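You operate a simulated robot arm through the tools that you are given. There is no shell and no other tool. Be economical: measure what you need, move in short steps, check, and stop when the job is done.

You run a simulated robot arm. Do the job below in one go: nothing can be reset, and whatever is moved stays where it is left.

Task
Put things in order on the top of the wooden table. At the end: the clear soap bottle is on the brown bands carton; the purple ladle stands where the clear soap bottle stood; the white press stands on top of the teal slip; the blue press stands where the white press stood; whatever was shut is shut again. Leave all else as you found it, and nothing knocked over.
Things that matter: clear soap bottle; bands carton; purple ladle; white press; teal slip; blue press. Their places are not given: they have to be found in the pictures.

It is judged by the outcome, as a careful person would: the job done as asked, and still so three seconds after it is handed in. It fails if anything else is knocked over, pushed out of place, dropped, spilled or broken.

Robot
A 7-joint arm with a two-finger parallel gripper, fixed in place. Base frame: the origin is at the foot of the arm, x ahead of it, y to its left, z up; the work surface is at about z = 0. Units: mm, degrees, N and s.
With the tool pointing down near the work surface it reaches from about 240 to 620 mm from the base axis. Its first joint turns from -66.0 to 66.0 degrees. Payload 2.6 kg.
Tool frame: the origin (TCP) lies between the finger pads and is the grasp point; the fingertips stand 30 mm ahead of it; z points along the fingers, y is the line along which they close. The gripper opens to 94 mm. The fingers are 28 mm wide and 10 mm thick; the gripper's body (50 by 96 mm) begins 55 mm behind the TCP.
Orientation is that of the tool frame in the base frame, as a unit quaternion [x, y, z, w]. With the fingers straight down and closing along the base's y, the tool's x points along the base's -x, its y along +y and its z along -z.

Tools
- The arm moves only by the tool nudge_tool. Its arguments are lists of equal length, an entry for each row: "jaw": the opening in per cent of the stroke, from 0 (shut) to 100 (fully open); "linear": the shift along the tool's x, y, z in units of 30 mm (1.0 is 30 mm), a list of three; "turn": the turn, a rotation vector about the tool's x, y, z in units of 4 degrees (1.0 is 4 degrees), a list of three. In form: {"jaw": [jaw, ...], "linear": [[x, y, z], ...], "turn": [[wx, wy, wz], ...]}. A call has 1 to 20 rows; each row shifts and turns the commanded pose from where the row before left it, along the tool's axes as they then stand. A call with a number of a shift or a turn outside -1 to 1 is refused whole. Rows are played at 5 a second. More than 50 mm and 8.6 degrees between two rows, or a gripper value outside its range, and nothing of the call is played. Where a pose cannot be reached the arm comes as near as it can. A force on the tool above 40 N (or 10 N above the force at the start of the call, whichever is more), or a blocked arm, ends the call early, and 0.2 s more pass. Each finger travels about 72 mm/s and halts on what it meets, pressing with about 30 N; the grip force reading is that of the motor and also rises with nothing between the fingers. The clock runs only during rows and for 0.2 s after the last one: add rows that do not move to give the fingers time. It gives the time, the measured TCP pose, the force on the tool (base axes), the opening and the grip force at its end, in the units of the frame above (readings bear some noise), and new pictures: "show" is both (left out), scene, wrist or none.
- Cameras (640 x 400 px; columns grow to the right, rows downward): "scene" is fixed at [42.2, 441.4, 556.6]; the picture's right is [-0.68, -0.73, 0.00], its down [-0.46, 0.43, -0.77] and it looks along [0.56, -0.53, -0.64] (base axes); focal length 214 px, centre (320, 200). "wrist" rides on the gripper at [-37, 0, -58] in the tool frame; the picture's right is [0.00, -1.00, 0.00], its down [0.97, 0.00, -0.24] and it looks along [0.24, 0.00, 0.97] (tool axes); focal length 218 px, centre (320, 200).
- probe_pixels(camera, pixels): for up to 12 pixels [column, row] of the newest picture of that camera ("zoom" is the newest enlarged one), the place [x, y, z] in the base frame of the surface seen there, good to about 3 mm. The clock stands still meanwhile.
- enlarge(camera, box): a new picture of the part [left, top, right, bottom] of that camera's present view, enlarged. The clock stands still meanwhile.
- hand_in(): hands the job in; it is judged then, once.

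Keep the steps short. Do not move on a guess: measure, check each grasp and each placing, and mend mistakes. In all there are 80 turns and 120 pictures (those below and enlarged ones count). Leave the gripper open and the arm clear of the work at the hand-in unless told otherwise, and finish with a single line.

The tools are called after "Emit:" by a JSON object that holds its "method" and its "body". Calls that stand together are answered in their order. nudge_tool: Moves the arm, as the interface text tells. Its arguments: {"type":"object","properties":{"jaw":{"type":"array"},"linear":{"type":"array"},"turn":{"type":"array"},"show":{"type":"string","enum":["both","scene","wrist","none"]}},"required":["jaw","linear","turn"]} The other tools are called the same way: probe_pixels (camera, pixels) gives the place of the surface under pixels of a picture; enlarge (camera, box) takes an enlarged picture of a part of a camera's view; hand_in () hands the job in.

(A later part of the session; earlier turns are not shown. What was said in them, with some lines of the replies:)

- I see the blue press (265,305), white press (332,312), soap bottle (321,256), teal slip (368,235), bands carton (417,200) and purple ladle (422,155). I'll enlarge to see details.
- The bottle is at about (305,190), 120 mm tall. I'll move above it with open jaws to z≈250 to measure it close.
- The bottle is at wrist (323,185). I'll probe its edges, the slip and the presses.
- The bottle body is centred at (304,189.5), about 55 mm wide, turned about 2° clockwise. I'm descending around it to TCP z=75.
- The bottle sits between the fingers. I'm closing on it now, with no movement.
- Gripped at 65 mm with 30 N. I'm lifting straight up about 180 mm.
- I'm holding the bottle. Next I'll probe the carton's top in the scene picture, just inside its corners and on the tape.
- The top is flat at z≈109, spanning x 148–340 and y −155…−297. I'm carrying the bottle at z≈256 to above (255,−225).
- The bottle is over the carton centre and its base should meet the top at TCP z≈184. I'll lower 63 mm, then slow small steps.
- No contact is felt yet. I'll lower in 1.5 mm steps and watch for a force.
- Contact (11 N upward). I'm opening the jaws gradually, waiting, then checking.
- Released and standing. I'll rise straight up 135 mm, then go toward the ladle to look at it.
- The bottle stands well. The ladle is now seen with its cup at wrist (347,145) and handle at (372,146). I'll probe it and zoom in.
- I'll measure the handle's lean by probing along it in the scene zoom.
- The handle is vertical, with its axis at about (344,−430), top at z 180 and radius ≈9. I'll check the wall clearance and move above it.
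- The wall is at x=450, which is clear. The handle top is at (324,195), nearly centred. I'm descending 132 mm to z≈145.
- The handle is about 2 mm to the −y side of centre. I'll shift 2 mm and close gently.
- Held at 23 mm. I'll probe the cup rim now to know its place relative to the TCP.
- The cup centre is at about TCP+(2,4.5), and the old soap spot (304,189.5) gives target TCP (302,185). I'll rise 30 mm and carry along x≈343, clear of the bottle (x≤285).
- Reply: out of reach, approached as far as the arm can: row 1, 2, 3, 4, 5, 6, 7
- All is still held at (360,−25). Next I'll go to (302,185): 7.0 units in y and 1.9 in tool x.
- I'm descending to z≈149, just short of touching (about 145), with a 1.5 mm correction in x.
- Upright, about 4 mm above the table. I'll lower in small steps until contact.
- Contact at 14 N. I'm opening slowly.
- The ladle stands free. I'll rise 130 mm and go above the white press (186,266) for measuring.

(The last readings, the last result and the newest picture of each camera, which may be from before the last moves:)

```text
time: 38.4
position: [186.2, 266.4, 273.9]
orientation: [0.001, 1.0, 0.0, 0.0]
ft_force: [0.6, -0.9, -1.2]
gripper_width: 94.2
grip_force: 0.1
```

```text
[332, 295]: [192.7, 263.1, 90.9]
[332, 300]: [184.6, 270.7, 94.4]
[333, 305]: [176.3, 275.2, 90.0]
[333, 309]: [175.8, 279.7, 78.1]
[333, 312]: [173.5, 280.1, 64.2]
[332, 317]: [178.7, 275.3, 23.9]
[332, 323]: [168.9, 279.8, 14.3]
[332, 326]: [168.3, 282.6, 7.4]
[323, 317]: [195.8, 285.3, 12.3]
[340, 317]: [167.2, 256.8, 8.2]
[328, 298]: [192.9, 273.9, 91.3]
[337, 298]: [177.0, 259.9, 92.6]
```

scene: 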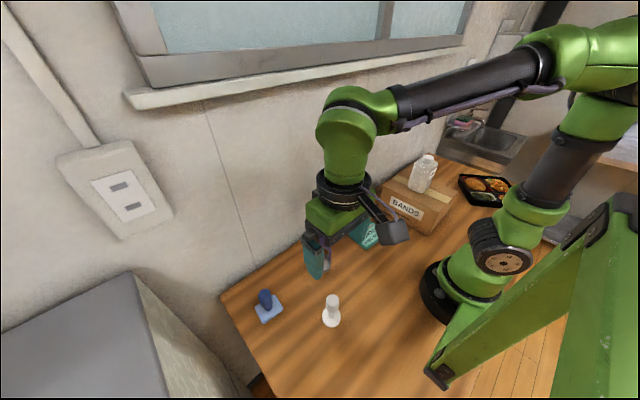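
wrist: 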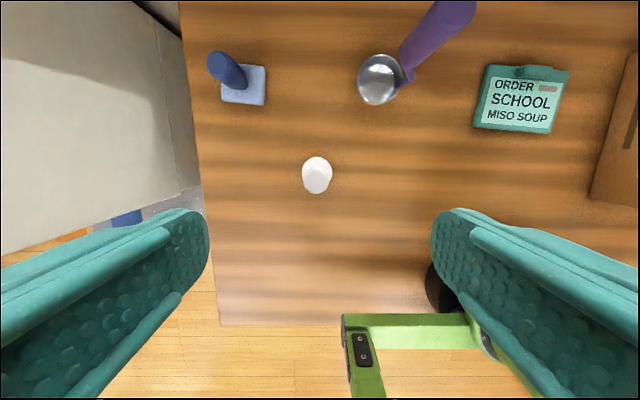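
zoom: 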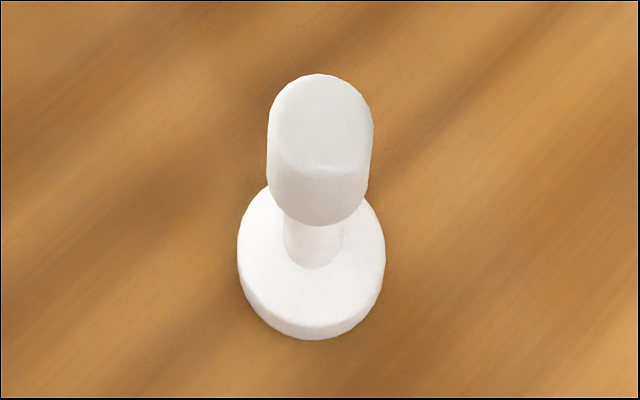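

The white press head is centred at (185.5,268), top z 93, head about 25 mm wide from z≈55 to 93. I'm descending to TCP z≈74.

Emit:
{"method": "nudge_tool", "body": {"jaw": [100, 100, 100, 100, 100, 100, 100, 100, 100], "linear": [[0.02, 0.05, 0.5], [0, 0, 0.9], [0, 0, 1], [0, 0, 1], [0, 0, 1], [0, 0, 1], [0, 0, 0.8], [0, 0, 0.46], [0, 0, 0]], "turn": [[0, 0, 0], [0, 0, 0], [0, 0, 0], [0, 0, 0], [0, 0, 0], [0, 0, 0], [0, 0, 0], [0, 0, 0], [0, 0, 0]]}}

```text
time: 40.4
position: [186.3, 266.5, 73.3]
orientation: [0.0, 1.0, 0.0, -0.001]
ft_force: [0.0, 0.0, -0.6]
gripper_width: 93.9
grip_force: 0.1
```

scene: 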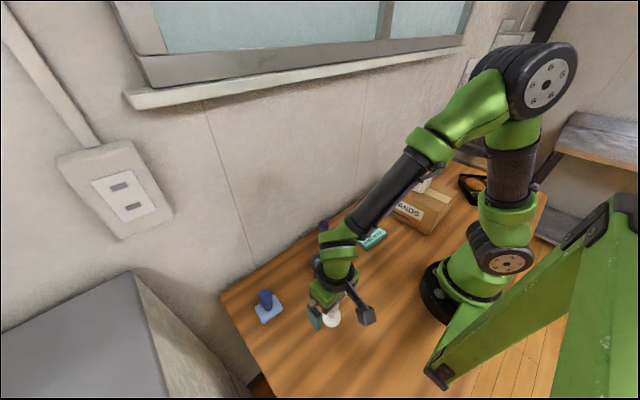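
wrist: 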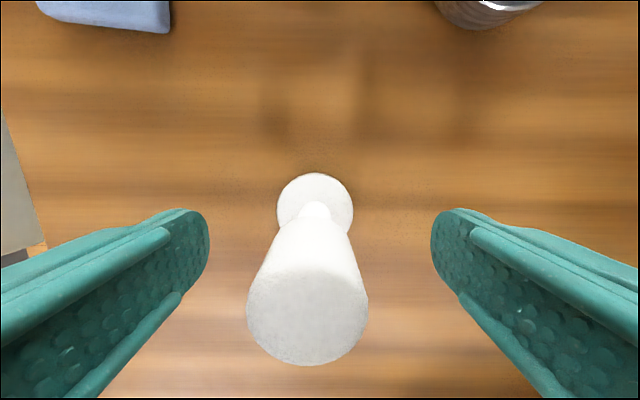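

The head is about 2.5 mm to +y. I'll shift and close gradually.

Emit:
{"method": "nudge_tool", "body": {"jaw": [100, 75, 55, 42, 34, 28, 22, 16, 14, 14], "linear": [[0, 0.08, 0], [0, 0, 0], [0, 0, 0], [0, 0, 0], [0, 0, 0], [0, 0, 0], [0, 0, 0], [0, 0, 0], [0, 0, 0], [0, 0, 0]], "turn": [[0, 0, 0], [0, 0, 0], [0, 0, 0], [0, 0, 0], [0, 0, 0], [0, 0, 0], [0, 0, 0], [0, 0, 0], [0, 0, 0], [0, 0, 0]], "show": "wrist"}}

```text
time: 42.6
position: [186.3, 269.3, 73.5]
orientation: [0.0, 1.0, 0.0, 0.0]
ft_force: [-0.5, 0.2, 0.9]
gripper_width: 27.6
grip_force: 30.2
```

wrist: 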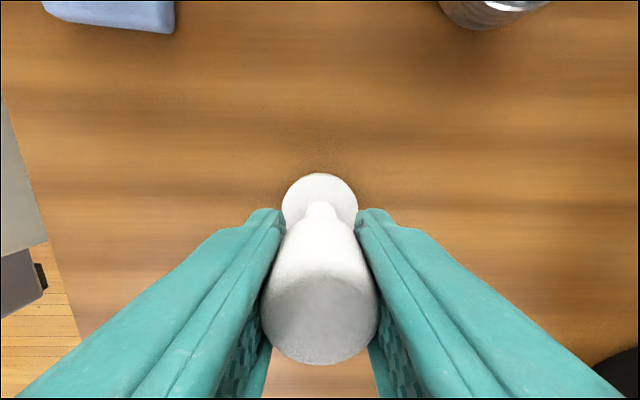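

Held at 27.6 mm. I'll lift about 180 mm.

Emit:
{"method": "nudge_tool", "body": {"jaw": [14, 14, 14, 14, 14, 14, 14, 14], "linear": [[0, 0, -0.3], [0, 0, -0.7], [0, 0, -1], [0, 0, -1], [0, 0, -1], [0, 0, -1], [0, 0, -1], [0, 0, 0]], "turn": [[0, 0, 0], [0, 0, 0], [0, 0, 0], [0, 0, 0], [0, 0, 0], [0, 0, 0], [0, 0, 0], [0, 0, 0]]}}

Emit:
{"method": "probe_pixels", "body": {"camera": "scene", "pixels": [[352, 236], [367, 247], [385, 234], [370, 223], [368, 236], [376, 233], [363, 239]]}}

Emit:
{"method": "enlarge", "body": {"camera": "scene", "box": [340, 210, 400, 255]}}

```text
time: 44.4
position: [186.6, 269.5, 255.0]
orientation: [-0.001, 1.0, 0.0, 0.0]
ft_force: [-0.3, 0.3, -1.5]
gripper_width: 27.6
grip_force: 30.3
```

scene: 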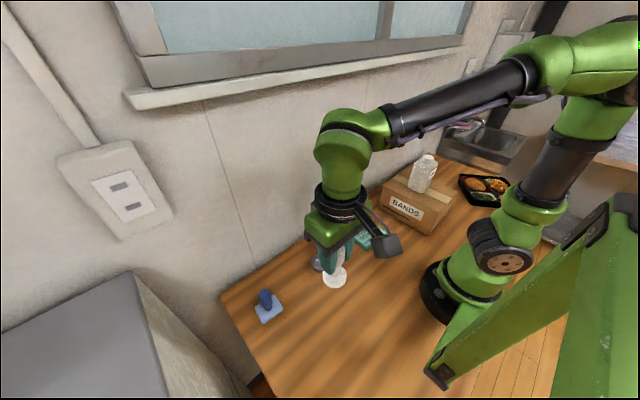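
wrist: 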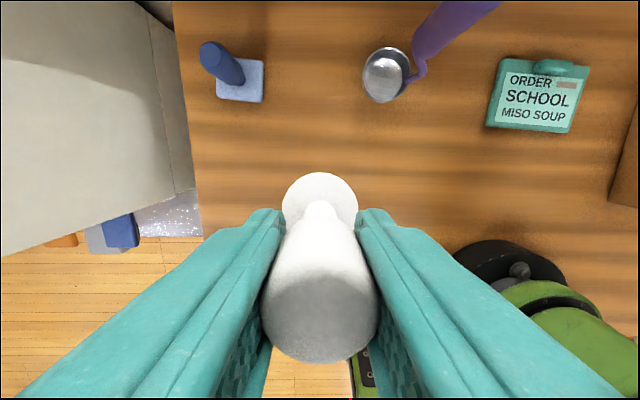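

```text
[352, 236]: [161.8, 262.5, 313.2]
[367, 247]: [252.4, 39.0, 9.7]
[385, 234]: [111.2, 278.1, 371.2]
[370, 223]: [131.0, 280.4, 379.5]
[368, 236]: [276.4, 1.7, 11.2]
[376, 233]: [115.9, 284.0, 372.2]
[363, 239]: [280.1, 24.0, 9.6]
```

```text
8.89 times, centred on (370, 232) of scene
```

zoom: 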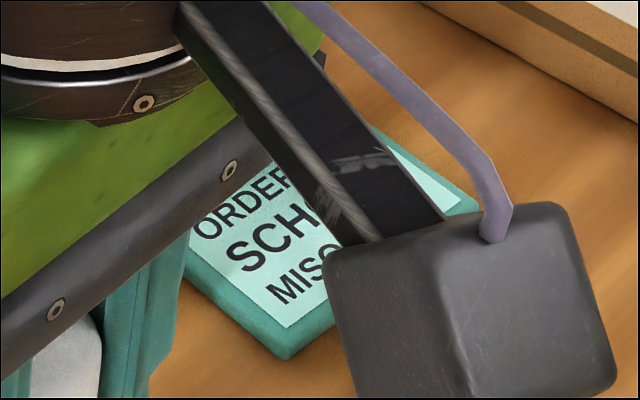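

I'll probe the slip corners in the wrist picture at (503,62), (586,67), (570,130) and (488,124), and the clip at (560,67).

Emit:
{"method": "probe_pixels", "body": {"camera": "wrist", "pixels": [[504, 63], [585, 68], [570, 129], [490, 124], [560, 67], [538, 97], [545, 62], [560, 75]]}}

```text
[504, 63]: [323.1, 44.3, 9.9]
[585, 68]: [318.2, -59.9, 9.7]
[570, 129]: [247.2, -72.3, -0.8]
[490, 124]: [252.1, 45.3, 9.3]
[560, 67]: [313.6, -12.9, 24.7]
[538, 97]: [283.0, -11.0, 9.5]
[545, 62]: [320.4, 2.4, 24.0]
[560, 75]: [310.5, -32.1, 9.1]
```

The slip is centred at (284,−9), its top at z≈9.5, with the clip at x>308. The target for the press is (280,−8), so I'm carrying it over.

Emit:
{"method": "nudge_tool", "body": {"jaw": [14, 14, 14, 14, 14, 14, 14, 14, 14, 14, 14, 14, 14], "linear": [[-0.1, -0.3, 0], [-0.25, -0.7, 0], [-0.3, -0.9, 0], [-0.3, -0.9, 0], [-0.3, -0.9, 0], [-0.3, -0.9, 0], [-0.3, -0.9, 0], [-0.3, -0.9, 0], [-0.3, -0.9, 0], [-0.3, -0.9, 0], [-0.25, -0.7, 0], [-0.12, -0.35, 0], [0, 0, 0]], "turn": [[0, 0, 0], [0, 0, 0], [0, 0, 0], [0, 0, 0], [0, 0, 0], [0, 0, 0], [0, 0, 0], [0, 0, 0], [0, 0, 0], [0, 0, 0], [0, 0, 0], [0, 0, 0], [0, 0, 0]], "show": "wrist"}}

```text
time: 47.2
position: [279.5, -8.7, 254.7]
orientation: [0.0, 1.0, 0.0, -0.001]
ft_force: [-0.5, 0.2, -1.8]
gripper_width: 27.7
grip_force: 30.2
```

wrist: 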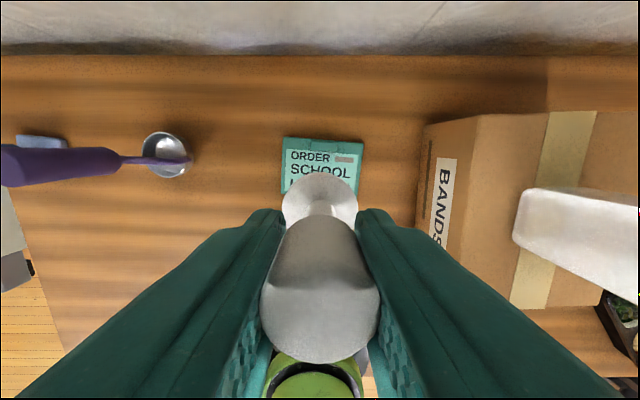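

Expected touch is at TCP z≈83. I'm descending to about 88.

Emit:
{"method": "nudge_tool", "body": {"jaw": [14, 14, 14, 14, 14, 14, 14, 14, 14], "linear": [[0, 0, 0.5], [0, 0, 0.9], [0, 0, 1], [0, 0, 1], [0, 0, 1], [0, 0, 0.7], [0, 0, 0.3], [0, 0, 0.15], [0, 0, 0]], "turn": [[0, 0, 0], [0, 0, 0], [0, 0, 0], [0, 0, 0], [0, 0, 0], [0, 0, 0], [0, 0, 0], [0, 0, 0], [0, 0, 0]]}}

Emit:
{"method": "enlarge", "body": {"camera": "scene", "box": [335, 195, 405, 255]}}

```text
time: 49.2
position: [279.2, -8.0, 88.4]
orientation: [-0.001, 1.0, 0.0, 0.0]
ft_force: [0.1, -0.2, -0.7]
gripper_width: 27.6
grip_force: 30.0
```

scene: 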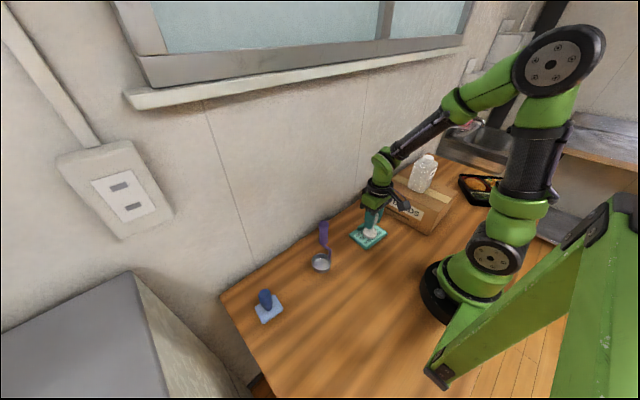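
wrist: 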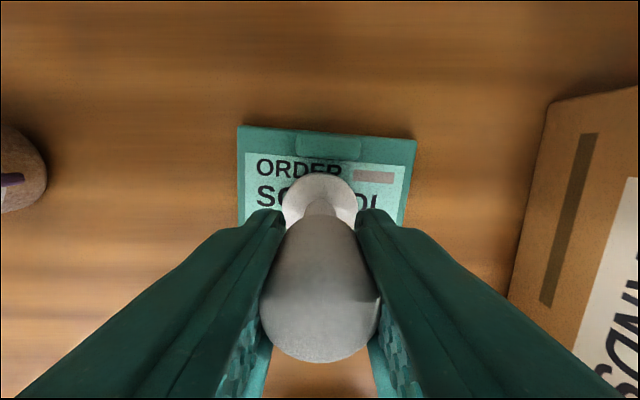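

```text
6.67 times, centred on (370, 225) of scene
```

zoom: 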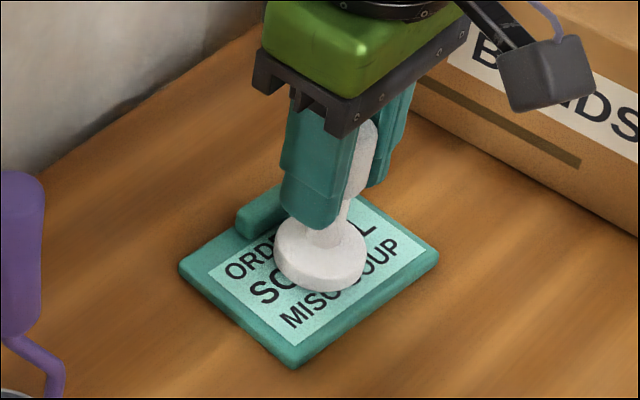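

Centred over the paper and clear of the clip. I'll lower until contact.

Emit:
{"method": "nudge_tool", "body": {"jaw": [14, 14, 14], "linear": [[0, 0, 0.1], [0, 0, 0], [0, 0, 0]], "turn": [[0, 0, 0], [0, 0, 0], [0, 0, 0]], "show": "none"}}

Emit:
{"method": "nudge_tool", "body": {"jaw": [14, 14, 14], "linear": [[0, 0, 0.05], [0, 0, 0], [0, 0, 0]], "turn": [[0, 0, 0], [0, 0, 0], [0, 0, 0]], "show": "none"}}

```text
time: 50.0
position: [279.4, -8.2, 85.6]
orientation: [0.001, 1.0, 0.0, 0.001]
ft_force: [-0.9, 0.1, -2.0]
gripper_width: 27.8
grip_force: 29.8
```

```text
time: 50.8
position: [279.5, -7.9, 84.5]
orientation: [0.0, 1.0, 0.0, 0.001]
ft_force: [-4.0, -1.6, 21.4]
gripper_width: 27.7
grip_force: 30.1
```

Contact at 21 N. I'll relieve 0.5 mm and open slowly.

Emit:
{"method": "nudge_tool", "body": {"jaw": [14, 30, 32, 36, 45, 60, 85, 100, 100], "linear": [[0, 0, -0.017], [0, 0, 0], [0, 0, 0], [0, 0, 0], [0, 0, 0], [0, 0, 0], [0, 0, 0], [0, 0, 0], [0, 0, 0]], "turn": [[0, 0, 0], [0, 0, 0], [0, 0, 0], [0, 0, 0], [0, 0, 0], [0, 0, 0], [0, 0, 0], [0, 0, 0], [0, 0, 0]], "show": "wrist"}}

```text
time: 52.8
position: [279.3, -8.2, 83.9]
orientation: [0.0, 1.0, 0.0, -0.001]
ft_force: [-0.4, -0.4, -0.1]
gripper_width: 94.0
grip_force: 0.1
```

wrist: 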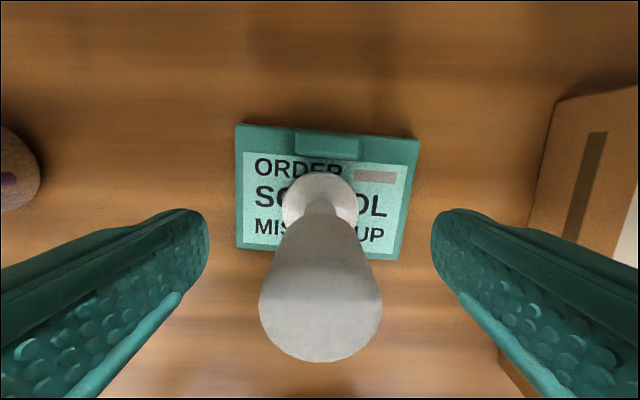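

The press stands on the slip. I'll rise 180 mm and go over to the blue press (≈300,366), passing 50 mm above the ladle.

Emit:
{"method": "nudge_tool", "body": {"jaw": [100, 100, 100, 100, 100, 100, 100, 100, 100, 100, 100, 100, 100, 100, 100, 100, 100, 100, 100, 100], "linear": [[0, 0, -0.6], [0, 0, -1], [0, 0, -1], [0, 0, -1], [0, 0, -1], [0, 0, -1], [0, 0.5, -0.5], [-0.05, 0.95, 0], [-0.05, 1, 0], [-0.05, 1, 0], [-0.05, 1, 0], [-0.05, 1, 0], [-0.05, 1, 0], [-0.05, 1, 0], [-0.05, 1, 0], [-0.05, 1, 0], [-0.05, 1, 0], [-0.05, 1, 0], [-0.05, 1, 0], [-0.05, 1, 0]], "turn": [[0, 0, 0], [0, 0, 0], [0, 0, 0], [0, 0, 0], [0, 0, 0], [0, 0, 0], [0, 0, 0], [0, 0, 0], [0, 0, 0], [0, 0, 0], [0, 0, 0], [0, 0, 0], [0, 0, 0], [0, 0, 0], [0, 0, 0], [0, 0, 0], [0, 0, 0], [0, 0, 0], [0, 0, 0], [0, 0, 0]]}}

```text
time: 57.0
position: [297.5, 394.5, 266.5]
orientation: [0.0, 1.0, 0.0, 0.0]
ft_force: [-0.3, -0.2, 0.0]
gripper_width: 93.9
grip_force: 0.1
```

scene: 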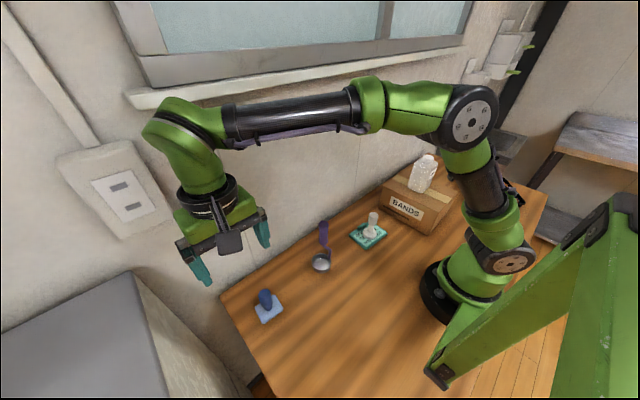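
wrist: 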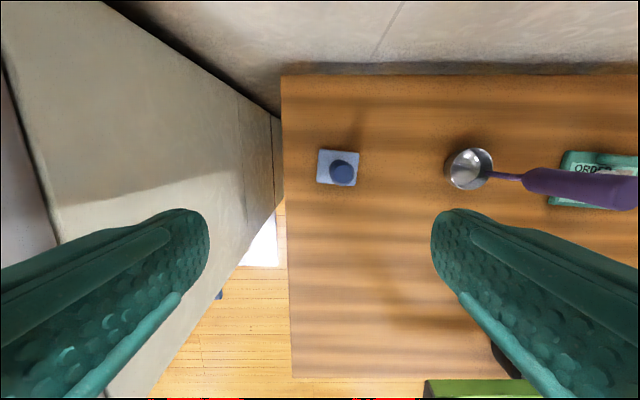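

I overshot y slightly, but it's clear. I'll probe the blue press and the grey cabinet beside the table.

Emit:
{"method": "probe_pixels", "body": {"camera": "wrist", "pixels": [[341, 178], [341, 165], [333, 175], [351, 175], [341, 185], [321, 153], [356, 153], [320, 182], [356, 182], [250, 150], [276, 150], [150, 100]]}}

Emit:
{"method": "enlarge", "body": {"camera": "wrist", "box": [300, 135, 380, 200]}}

Emit:
{"method": "enlarge", "body": {"camera": "scene", "box": [240, 275, 300, 330]}}

Emit:
{"method": "probe_pixels", "body": {"camera": "scene", "pixels": [[265, 290], [264, 293], [265, 297], [265, 301], [266, 305], [267, 308], [259, 313], [275, 306], [266, 319], [130, 290], [100, 310], [143, 278]]}}

```text
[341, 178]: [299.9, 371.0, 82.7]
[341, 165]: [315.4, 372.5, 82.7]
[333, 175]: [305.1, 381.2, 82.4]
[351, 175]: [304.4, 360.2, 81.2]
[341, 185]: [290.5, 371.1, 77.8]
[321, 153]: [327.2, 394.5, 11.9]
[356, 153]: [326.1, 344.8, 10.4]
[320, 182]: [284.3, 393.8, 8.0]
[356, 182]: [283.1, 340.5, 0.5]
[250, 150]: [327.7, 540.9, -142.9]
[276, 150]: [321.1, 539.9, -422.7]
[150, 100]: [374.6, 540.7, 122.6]
```

```text
6.15 times, centred on (340, 168) of wrist
```

zoom: 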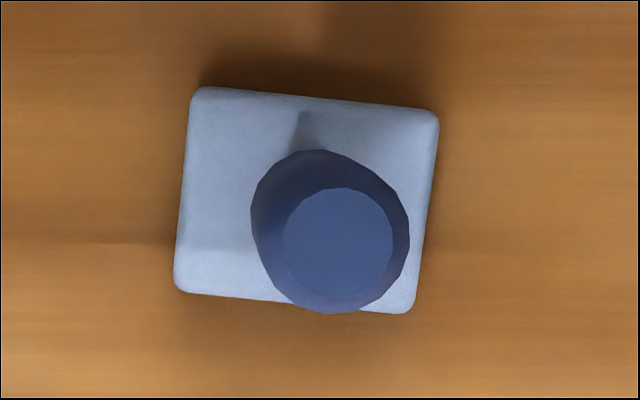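

```text
7.27 times, centred on (270, 302) of scene
```

zoom: 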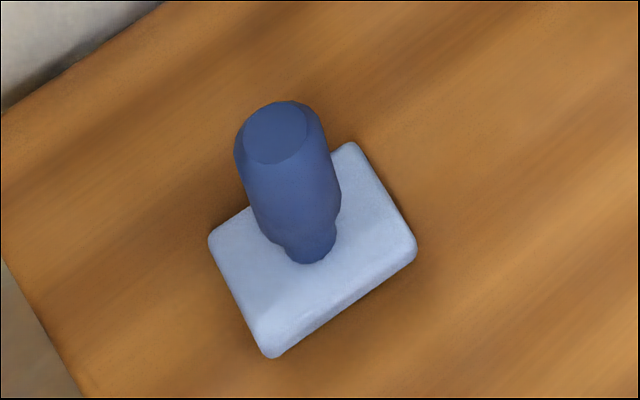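

```text
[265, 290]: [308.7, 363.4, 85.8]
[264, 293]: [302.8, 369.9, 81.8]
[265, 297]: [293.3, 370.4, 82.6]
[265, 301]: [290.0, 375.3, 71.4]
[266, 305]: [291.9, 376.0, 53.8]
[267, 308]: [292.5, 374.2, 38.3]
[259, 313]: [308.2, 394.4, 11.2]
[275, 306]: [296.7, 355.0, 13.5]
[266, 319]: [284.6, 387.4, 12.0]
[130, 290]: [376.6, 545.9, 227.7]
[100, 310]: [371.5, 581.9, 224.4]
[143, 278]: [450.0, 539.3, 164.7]
```

The cabinet starts at y≥540, which is clear. The blue handle axis is at (303,370), top z 84. I'll line up and descend to TCP z≈66.

Emit:
{"method": "nudge_tool", "body": {"jaw": [100, 100, 100, 100, 100, 100, 100, 100, 100], "linear": [[-0.18, -0.82, 0.3], [0, 0, 0.8], [0, 0, 1], [0, 0, 1], [0, 0, 1], [0, 0, 1], [0, 0, 1], [0, 0, 0.58], [0, 0, 0]], "turn": [[0, 0, 0], [0, 0, 0], [0, 0, 0], [0, 0, 0], [0, 0, 0], [0, 0, 0], [0, 0, 0], [0, 0, 0], [0, 0, 0]]}}

```text
time: 59.0
position: [303.6, 368.8, 66.4]
orientation: [0.0, 1.0, 0.0, 0.0]
ft_force: [-0.7, -0.4, 0.0]
gripper_width: 94.1
grip_force: 0.1
```

scene: 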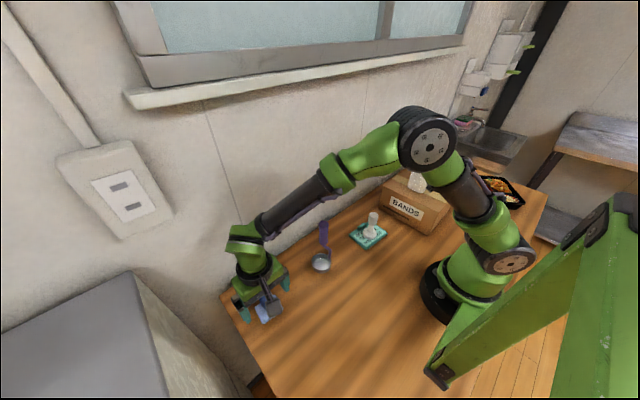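
wrist: 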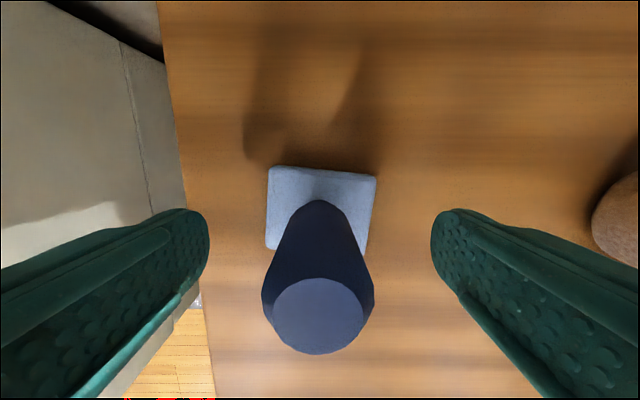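

Well centred. I'm closing gradually.

Emit:
{"method": "nudge_tool", "body": {"jaw": [75, 55, 42, 34, 28, 22, 16, 14, 14], "linear": [[0, 0, 0], [0, 0, 0], [0, 0, 0], [0, 0, 0], [0, 0, 0], [0, 0, 0], [0, 0, 0], [0, 0, 0], [0, 0, 0]], "turn": [[0, 0, 0], [0, 0, 0], [0, 0, 0], [0, 0, 0], [0, 0, 0], [0, 0, 0], [0, 0, 0], [0, 0, 0], [0, 0, 0]], "show": "wrist"}}

```text
time: 61.0
position: [304.2, 369.9, 66.5]
orientation: [-0.001, 1.0, 0.0, 0.0]
ft_force: [0.3, -0.3, 1.5]
gripper_width: 26.9
grip_force: 29.8
```

wrist: 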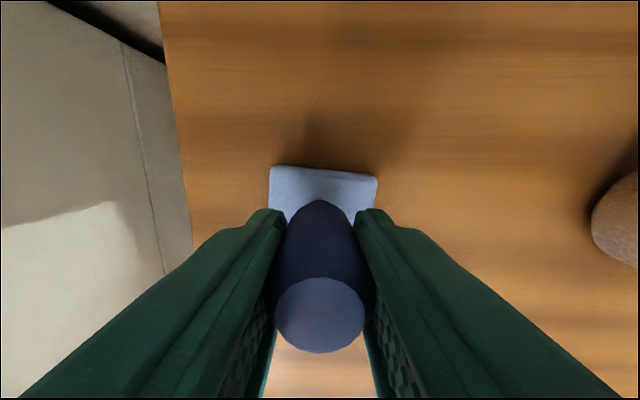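

Held at 27 mm. I'll lift 110 mm and carry to TCP (185,269).

Emit:
{"method": "nudge_tool", "body": {"jaw": [14, 14, 14, 14, 14, 14, 14, 14, 14, 14, 14, 14, 14], "linear": [[0, 0, -0.3], [0, 0, -0.7], [0, 0, -1], [0, 0, -1], [0, 0, -0.7], [0.3, -0.27, 0], [0.7, -0.6, 0], [0.8, -0.7, 0], [0.8, -0.7, 0], [0.7, -0.6, 0], [0.4, -0.3, 0], [0.26, -0.19, 0], [0, 0, 0]], "turn": [[0, 0, 0], [0, 0, 0], [0, 0, 0], [0, 0, 0], [0, 0, 0], [0, 0, 0], [0, 0, 0], [0, 0, 0], [0, 0, 0], [0, 0, 0], [0, 0, 0], [0, 0, 0], [0, 0, 0]]}}

```text
time: 63.8
position: [185.6, 269.5, 177.2]
orientation: [-0.001, 1.0, -0.001, 0.0]
ft_force: [0.4, 1.2, -1.2]
gripper_width: 27.1
grip_force: 29.8
```

scene: 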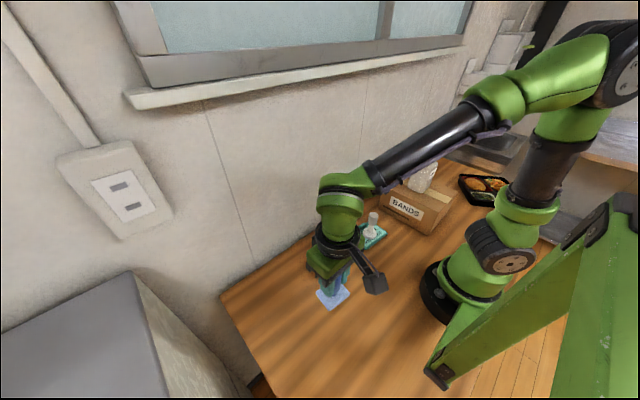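
wrist: 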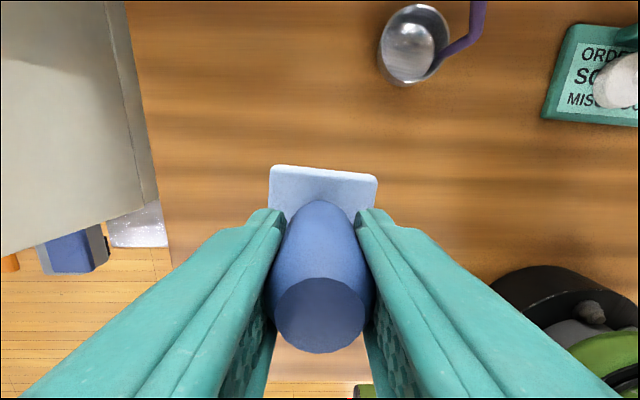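

Above the spot. I'm lowering 107 mm to z≈70.

Emit:
{"method": "nudge_tool", "body": {"jaw": [14, 14, 14, 14, 14, 14, 14], "linear": [[0, 0, 0.5], [0, 0, 0.9], [0, 0, 1], [0, 0, 0.7], [0, 0, 0.3], [0, 0, 0.15], [0, 0, 0]], "turn": [[0, 0, 0], [0, 0, 0], [0, 0, 0], [0, 0, 0], [0, 0, 0], [0, 0, 0], [0, 0, 0]], "show": "none"}}

Emit:
{"method": "nudge_tool", "body": {"jaw": [14, 14, 14], "linear": [[0, 0, 0.07], [0, 0, 0], [0, 0, 0]], "turn": [[0, 0, 0], [0, 0, 0], [0, 0, 0]], "show": "none"}}

```text
time: 65.4
position: [185.5, 269.7, 69.9]
orientation: [0.001, 1.0, 0.0, 0.0]
ft_force: [0.4, -0.2, -1.6]
gripper_width: 26.9
grip_force: 30.2
```

```text
time: 66.2
position: [186.5, 270.6, 68.7]
orientation: [0.001, 1.0, 0.0, -0.001]
ft_force: [-0.1, -0.1, -0.5]
gripper_width: 27.1
grip_force: 30.0
```

Emit:
{"method": "nudge_tool", "body": {"jaw": [14, 14, 14], "linear": [[0, 0, 0.05], [0, 0, 0], [0, 0, 0]], "turn": [[0, 0, 0], [0, 0, 0], [0, 0, 0]]}}

```text
time: 67.0
position: [185.7, 270.2, 66.8]
orientation: [0.0, 1.0, 0.0, 0.0]
ft_force: [0.1, -0.4, -0.8]
gripper_width: 27.1
grip_force: 30.2
```

scene: 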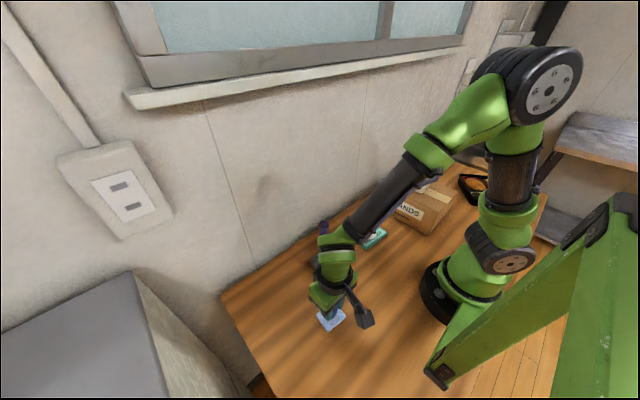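
wrist: 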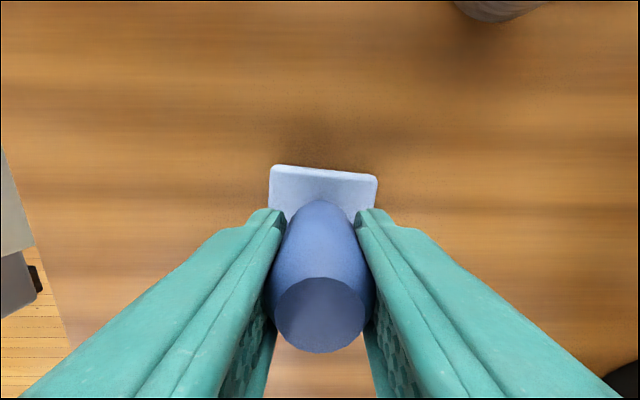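

Still no contact. I'll lower another millimetre, also nudging y by −1 mm.

Emit:
{"method": "nudge_tool", "body": {"jaw": [14, 14, 14], "linear": [[0, -0.03, 0.035], [0, 0, 0], [0, 0, 0]], "turn": [[0, 0, 0], [0, 0, 0], [0, 0, 0]], "show": "none"}}

```text
time: 67.8
position: [185.4, 267.8, 66.6]
orientation: [0.0, 1.0, 0.0, 0.0]
ft_force: [0.1, -0.6, 1.0]
gripper_width: 27.0
grip_force: 29.4
```

Emit:
{"method": "nudge_tool", "body": {"jaw": [14, 14, 14], "linear": [[0, 0, 0.03], [0, 0, 0], [0, 0, 0]], "turn": [[0, 0, 0], [0, 0, 0], [0, 0, 0]], "show": "none"}}

```text
time: 68.6
position: [185.2, 269.0, 66.3]
orientation: [0.001, 1.0, 0.001, 0.0]
ft_force: [-4.6, -5.9, 28.1]
gripper_width: 27.6
grip_force: 30.1
```

Firm contact at 28 N. I'll back off 0.7 mm and release slowly.

Emit:
{"method": "nudge_tool", "body": {"jaw": [14, 14, 30, 32, 36, 45, 60, 85, 100, 100], "linear": [[0, 0, -0.023], [0, 0, 0], [0, 0, 0], [0, 0, 0], [0, 0, 0], [0, 0, 0], [0, 0, 0], [0, 0, 0], [0, 0, 0], [0, 0, 0]], "turn": [[0, 0, 0], [0, 0, 0], [0, 0, 0], [0, 0, 0], [0, 0, 0], [0, 0, 0], [0, 0, 0], [0, 0, 0], [0, 0, 0], [0, 0, 0]], "show": "wrist"}}

```text
time: 70.8
position: [185.6, 269.0, 66.5]
orientation: [0.0, 1.0, 0.0, -0.001]
ft_force: [-0.6, 0.9, 0.0]
gripper_width: 94.0
grip_force: 0.0
```

wrist: 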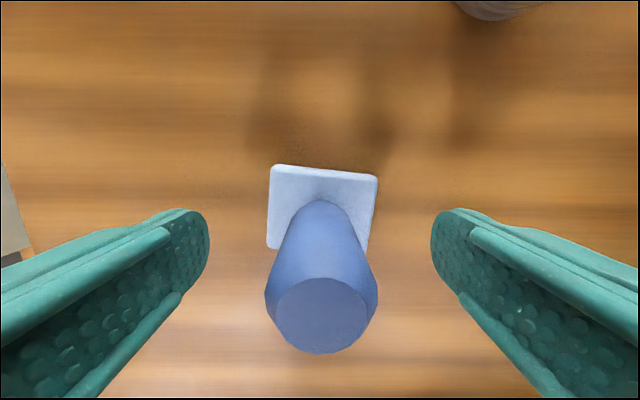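

The blue press stands. I'll rise 250 mm straight up to clear the work and check everything.

Emit:
{"method": "nudge_tool", "body": {"jaw": [100, 100, 100, 100, 100, 100, 100, 100, 100, 100], "linear": [[0, 0, -0.5], [0, 0, -1], [0, 0, -1], [0, 0, -1], [0, 0, -1], [0, 0, -1], [0, 0, -1], [0, 0, -1], [0, 0, -0.8], [0, 0, 0]], "turn": [[0, 0, 0], [0, 0, 0], [0, 0, 0], [0, 0, 0], [0, 0, 0], [0, 0, 0], [0, 0, 0], [0, 0, 0], [0, 0, 0], [0, 0, 0]]}}

Emit:
{"method": "enlarge", "body": {"camera": "scene", "box": [290, 140, 530, 340]}}

Emit:
{"method": "probe_pixels", "body": {"camera": "scene", "pixels": [[332, 299], [332, 320], [321, 262], [324, 224], [373, 215], [430, 158]]}}

```text
time: 73.0
position: [186.6, 269.5, 315.1]
orientation: [0.0, 1.0, 0.0, -0.001]
ft_force: [0.0, 1.0, -0.9]
gripper_width: 93.9
grip_force: 0.0
```

scene: 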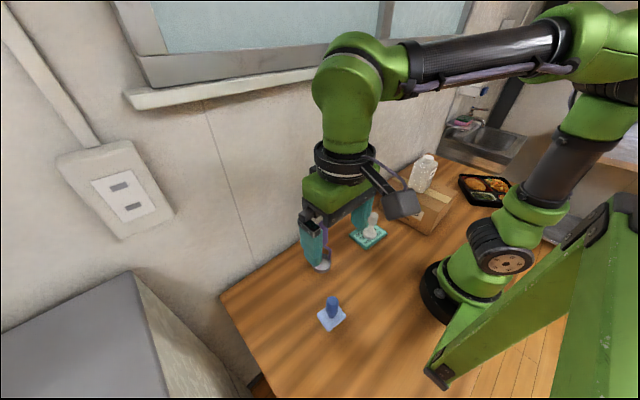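
wrist: 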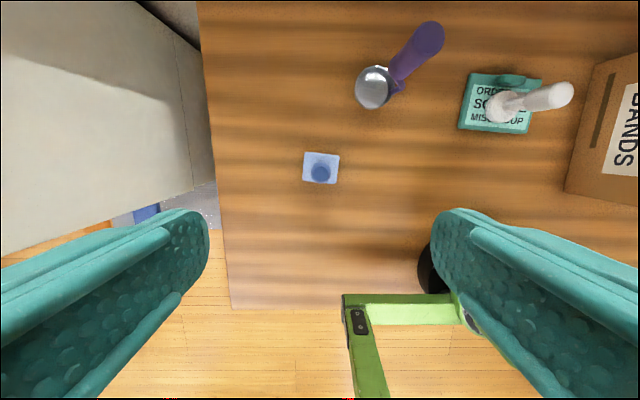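

```text
2.00 times, centred on (410, 240) of scene
```

zoom: 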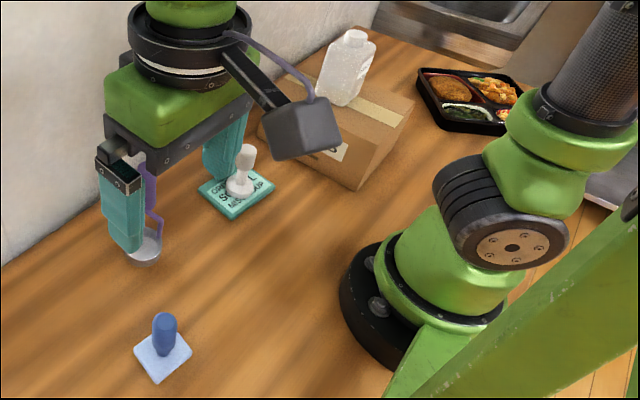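

```text
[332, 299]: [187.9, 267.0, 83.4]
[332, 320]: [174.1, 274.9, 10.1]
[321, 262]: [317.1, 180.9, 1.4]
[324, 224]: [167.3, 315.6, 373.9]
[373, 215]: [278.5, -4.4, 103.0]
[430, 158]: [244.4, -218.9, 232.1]
```

All standing. One last check: the ladle cup against the soap's old spot, using its rim in the wrist picture.

Emit:
{"method": "probe_pixels", "body": {"camera": "wrist", "pixels": [[357, 88], [373, 69], [373, 107], [374, 88], [307, 156], [336, 159], [305, 180], [332, 181]]}}

```text
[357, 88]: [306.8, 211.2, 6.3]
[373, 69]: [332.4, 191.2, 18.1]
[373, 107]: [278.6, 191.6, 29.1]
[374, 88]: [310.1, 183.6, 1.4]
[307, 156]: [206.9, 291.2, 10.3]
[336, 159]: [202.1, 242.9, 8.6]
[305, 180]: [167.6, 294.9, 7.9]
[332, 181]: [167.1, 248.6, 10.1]
```

The cup is centred at about (305.5,188) against the soap's (304,189.5), and the blue press at about (186,269) against the white's (186,268.5). The gripper is open and clear, so I'm handing in.

Emit:
{"method": "hand_in", "body": {}}

```text
The job is handed in.
```

Job handed in: the soap bottle is on the bands carton, the ladle is on the soap's old spot, the white press is on the teal slip, the blue press is on the white press's old spot, nothing I saw was knocked over, and I opened nothing that needed shutting again.
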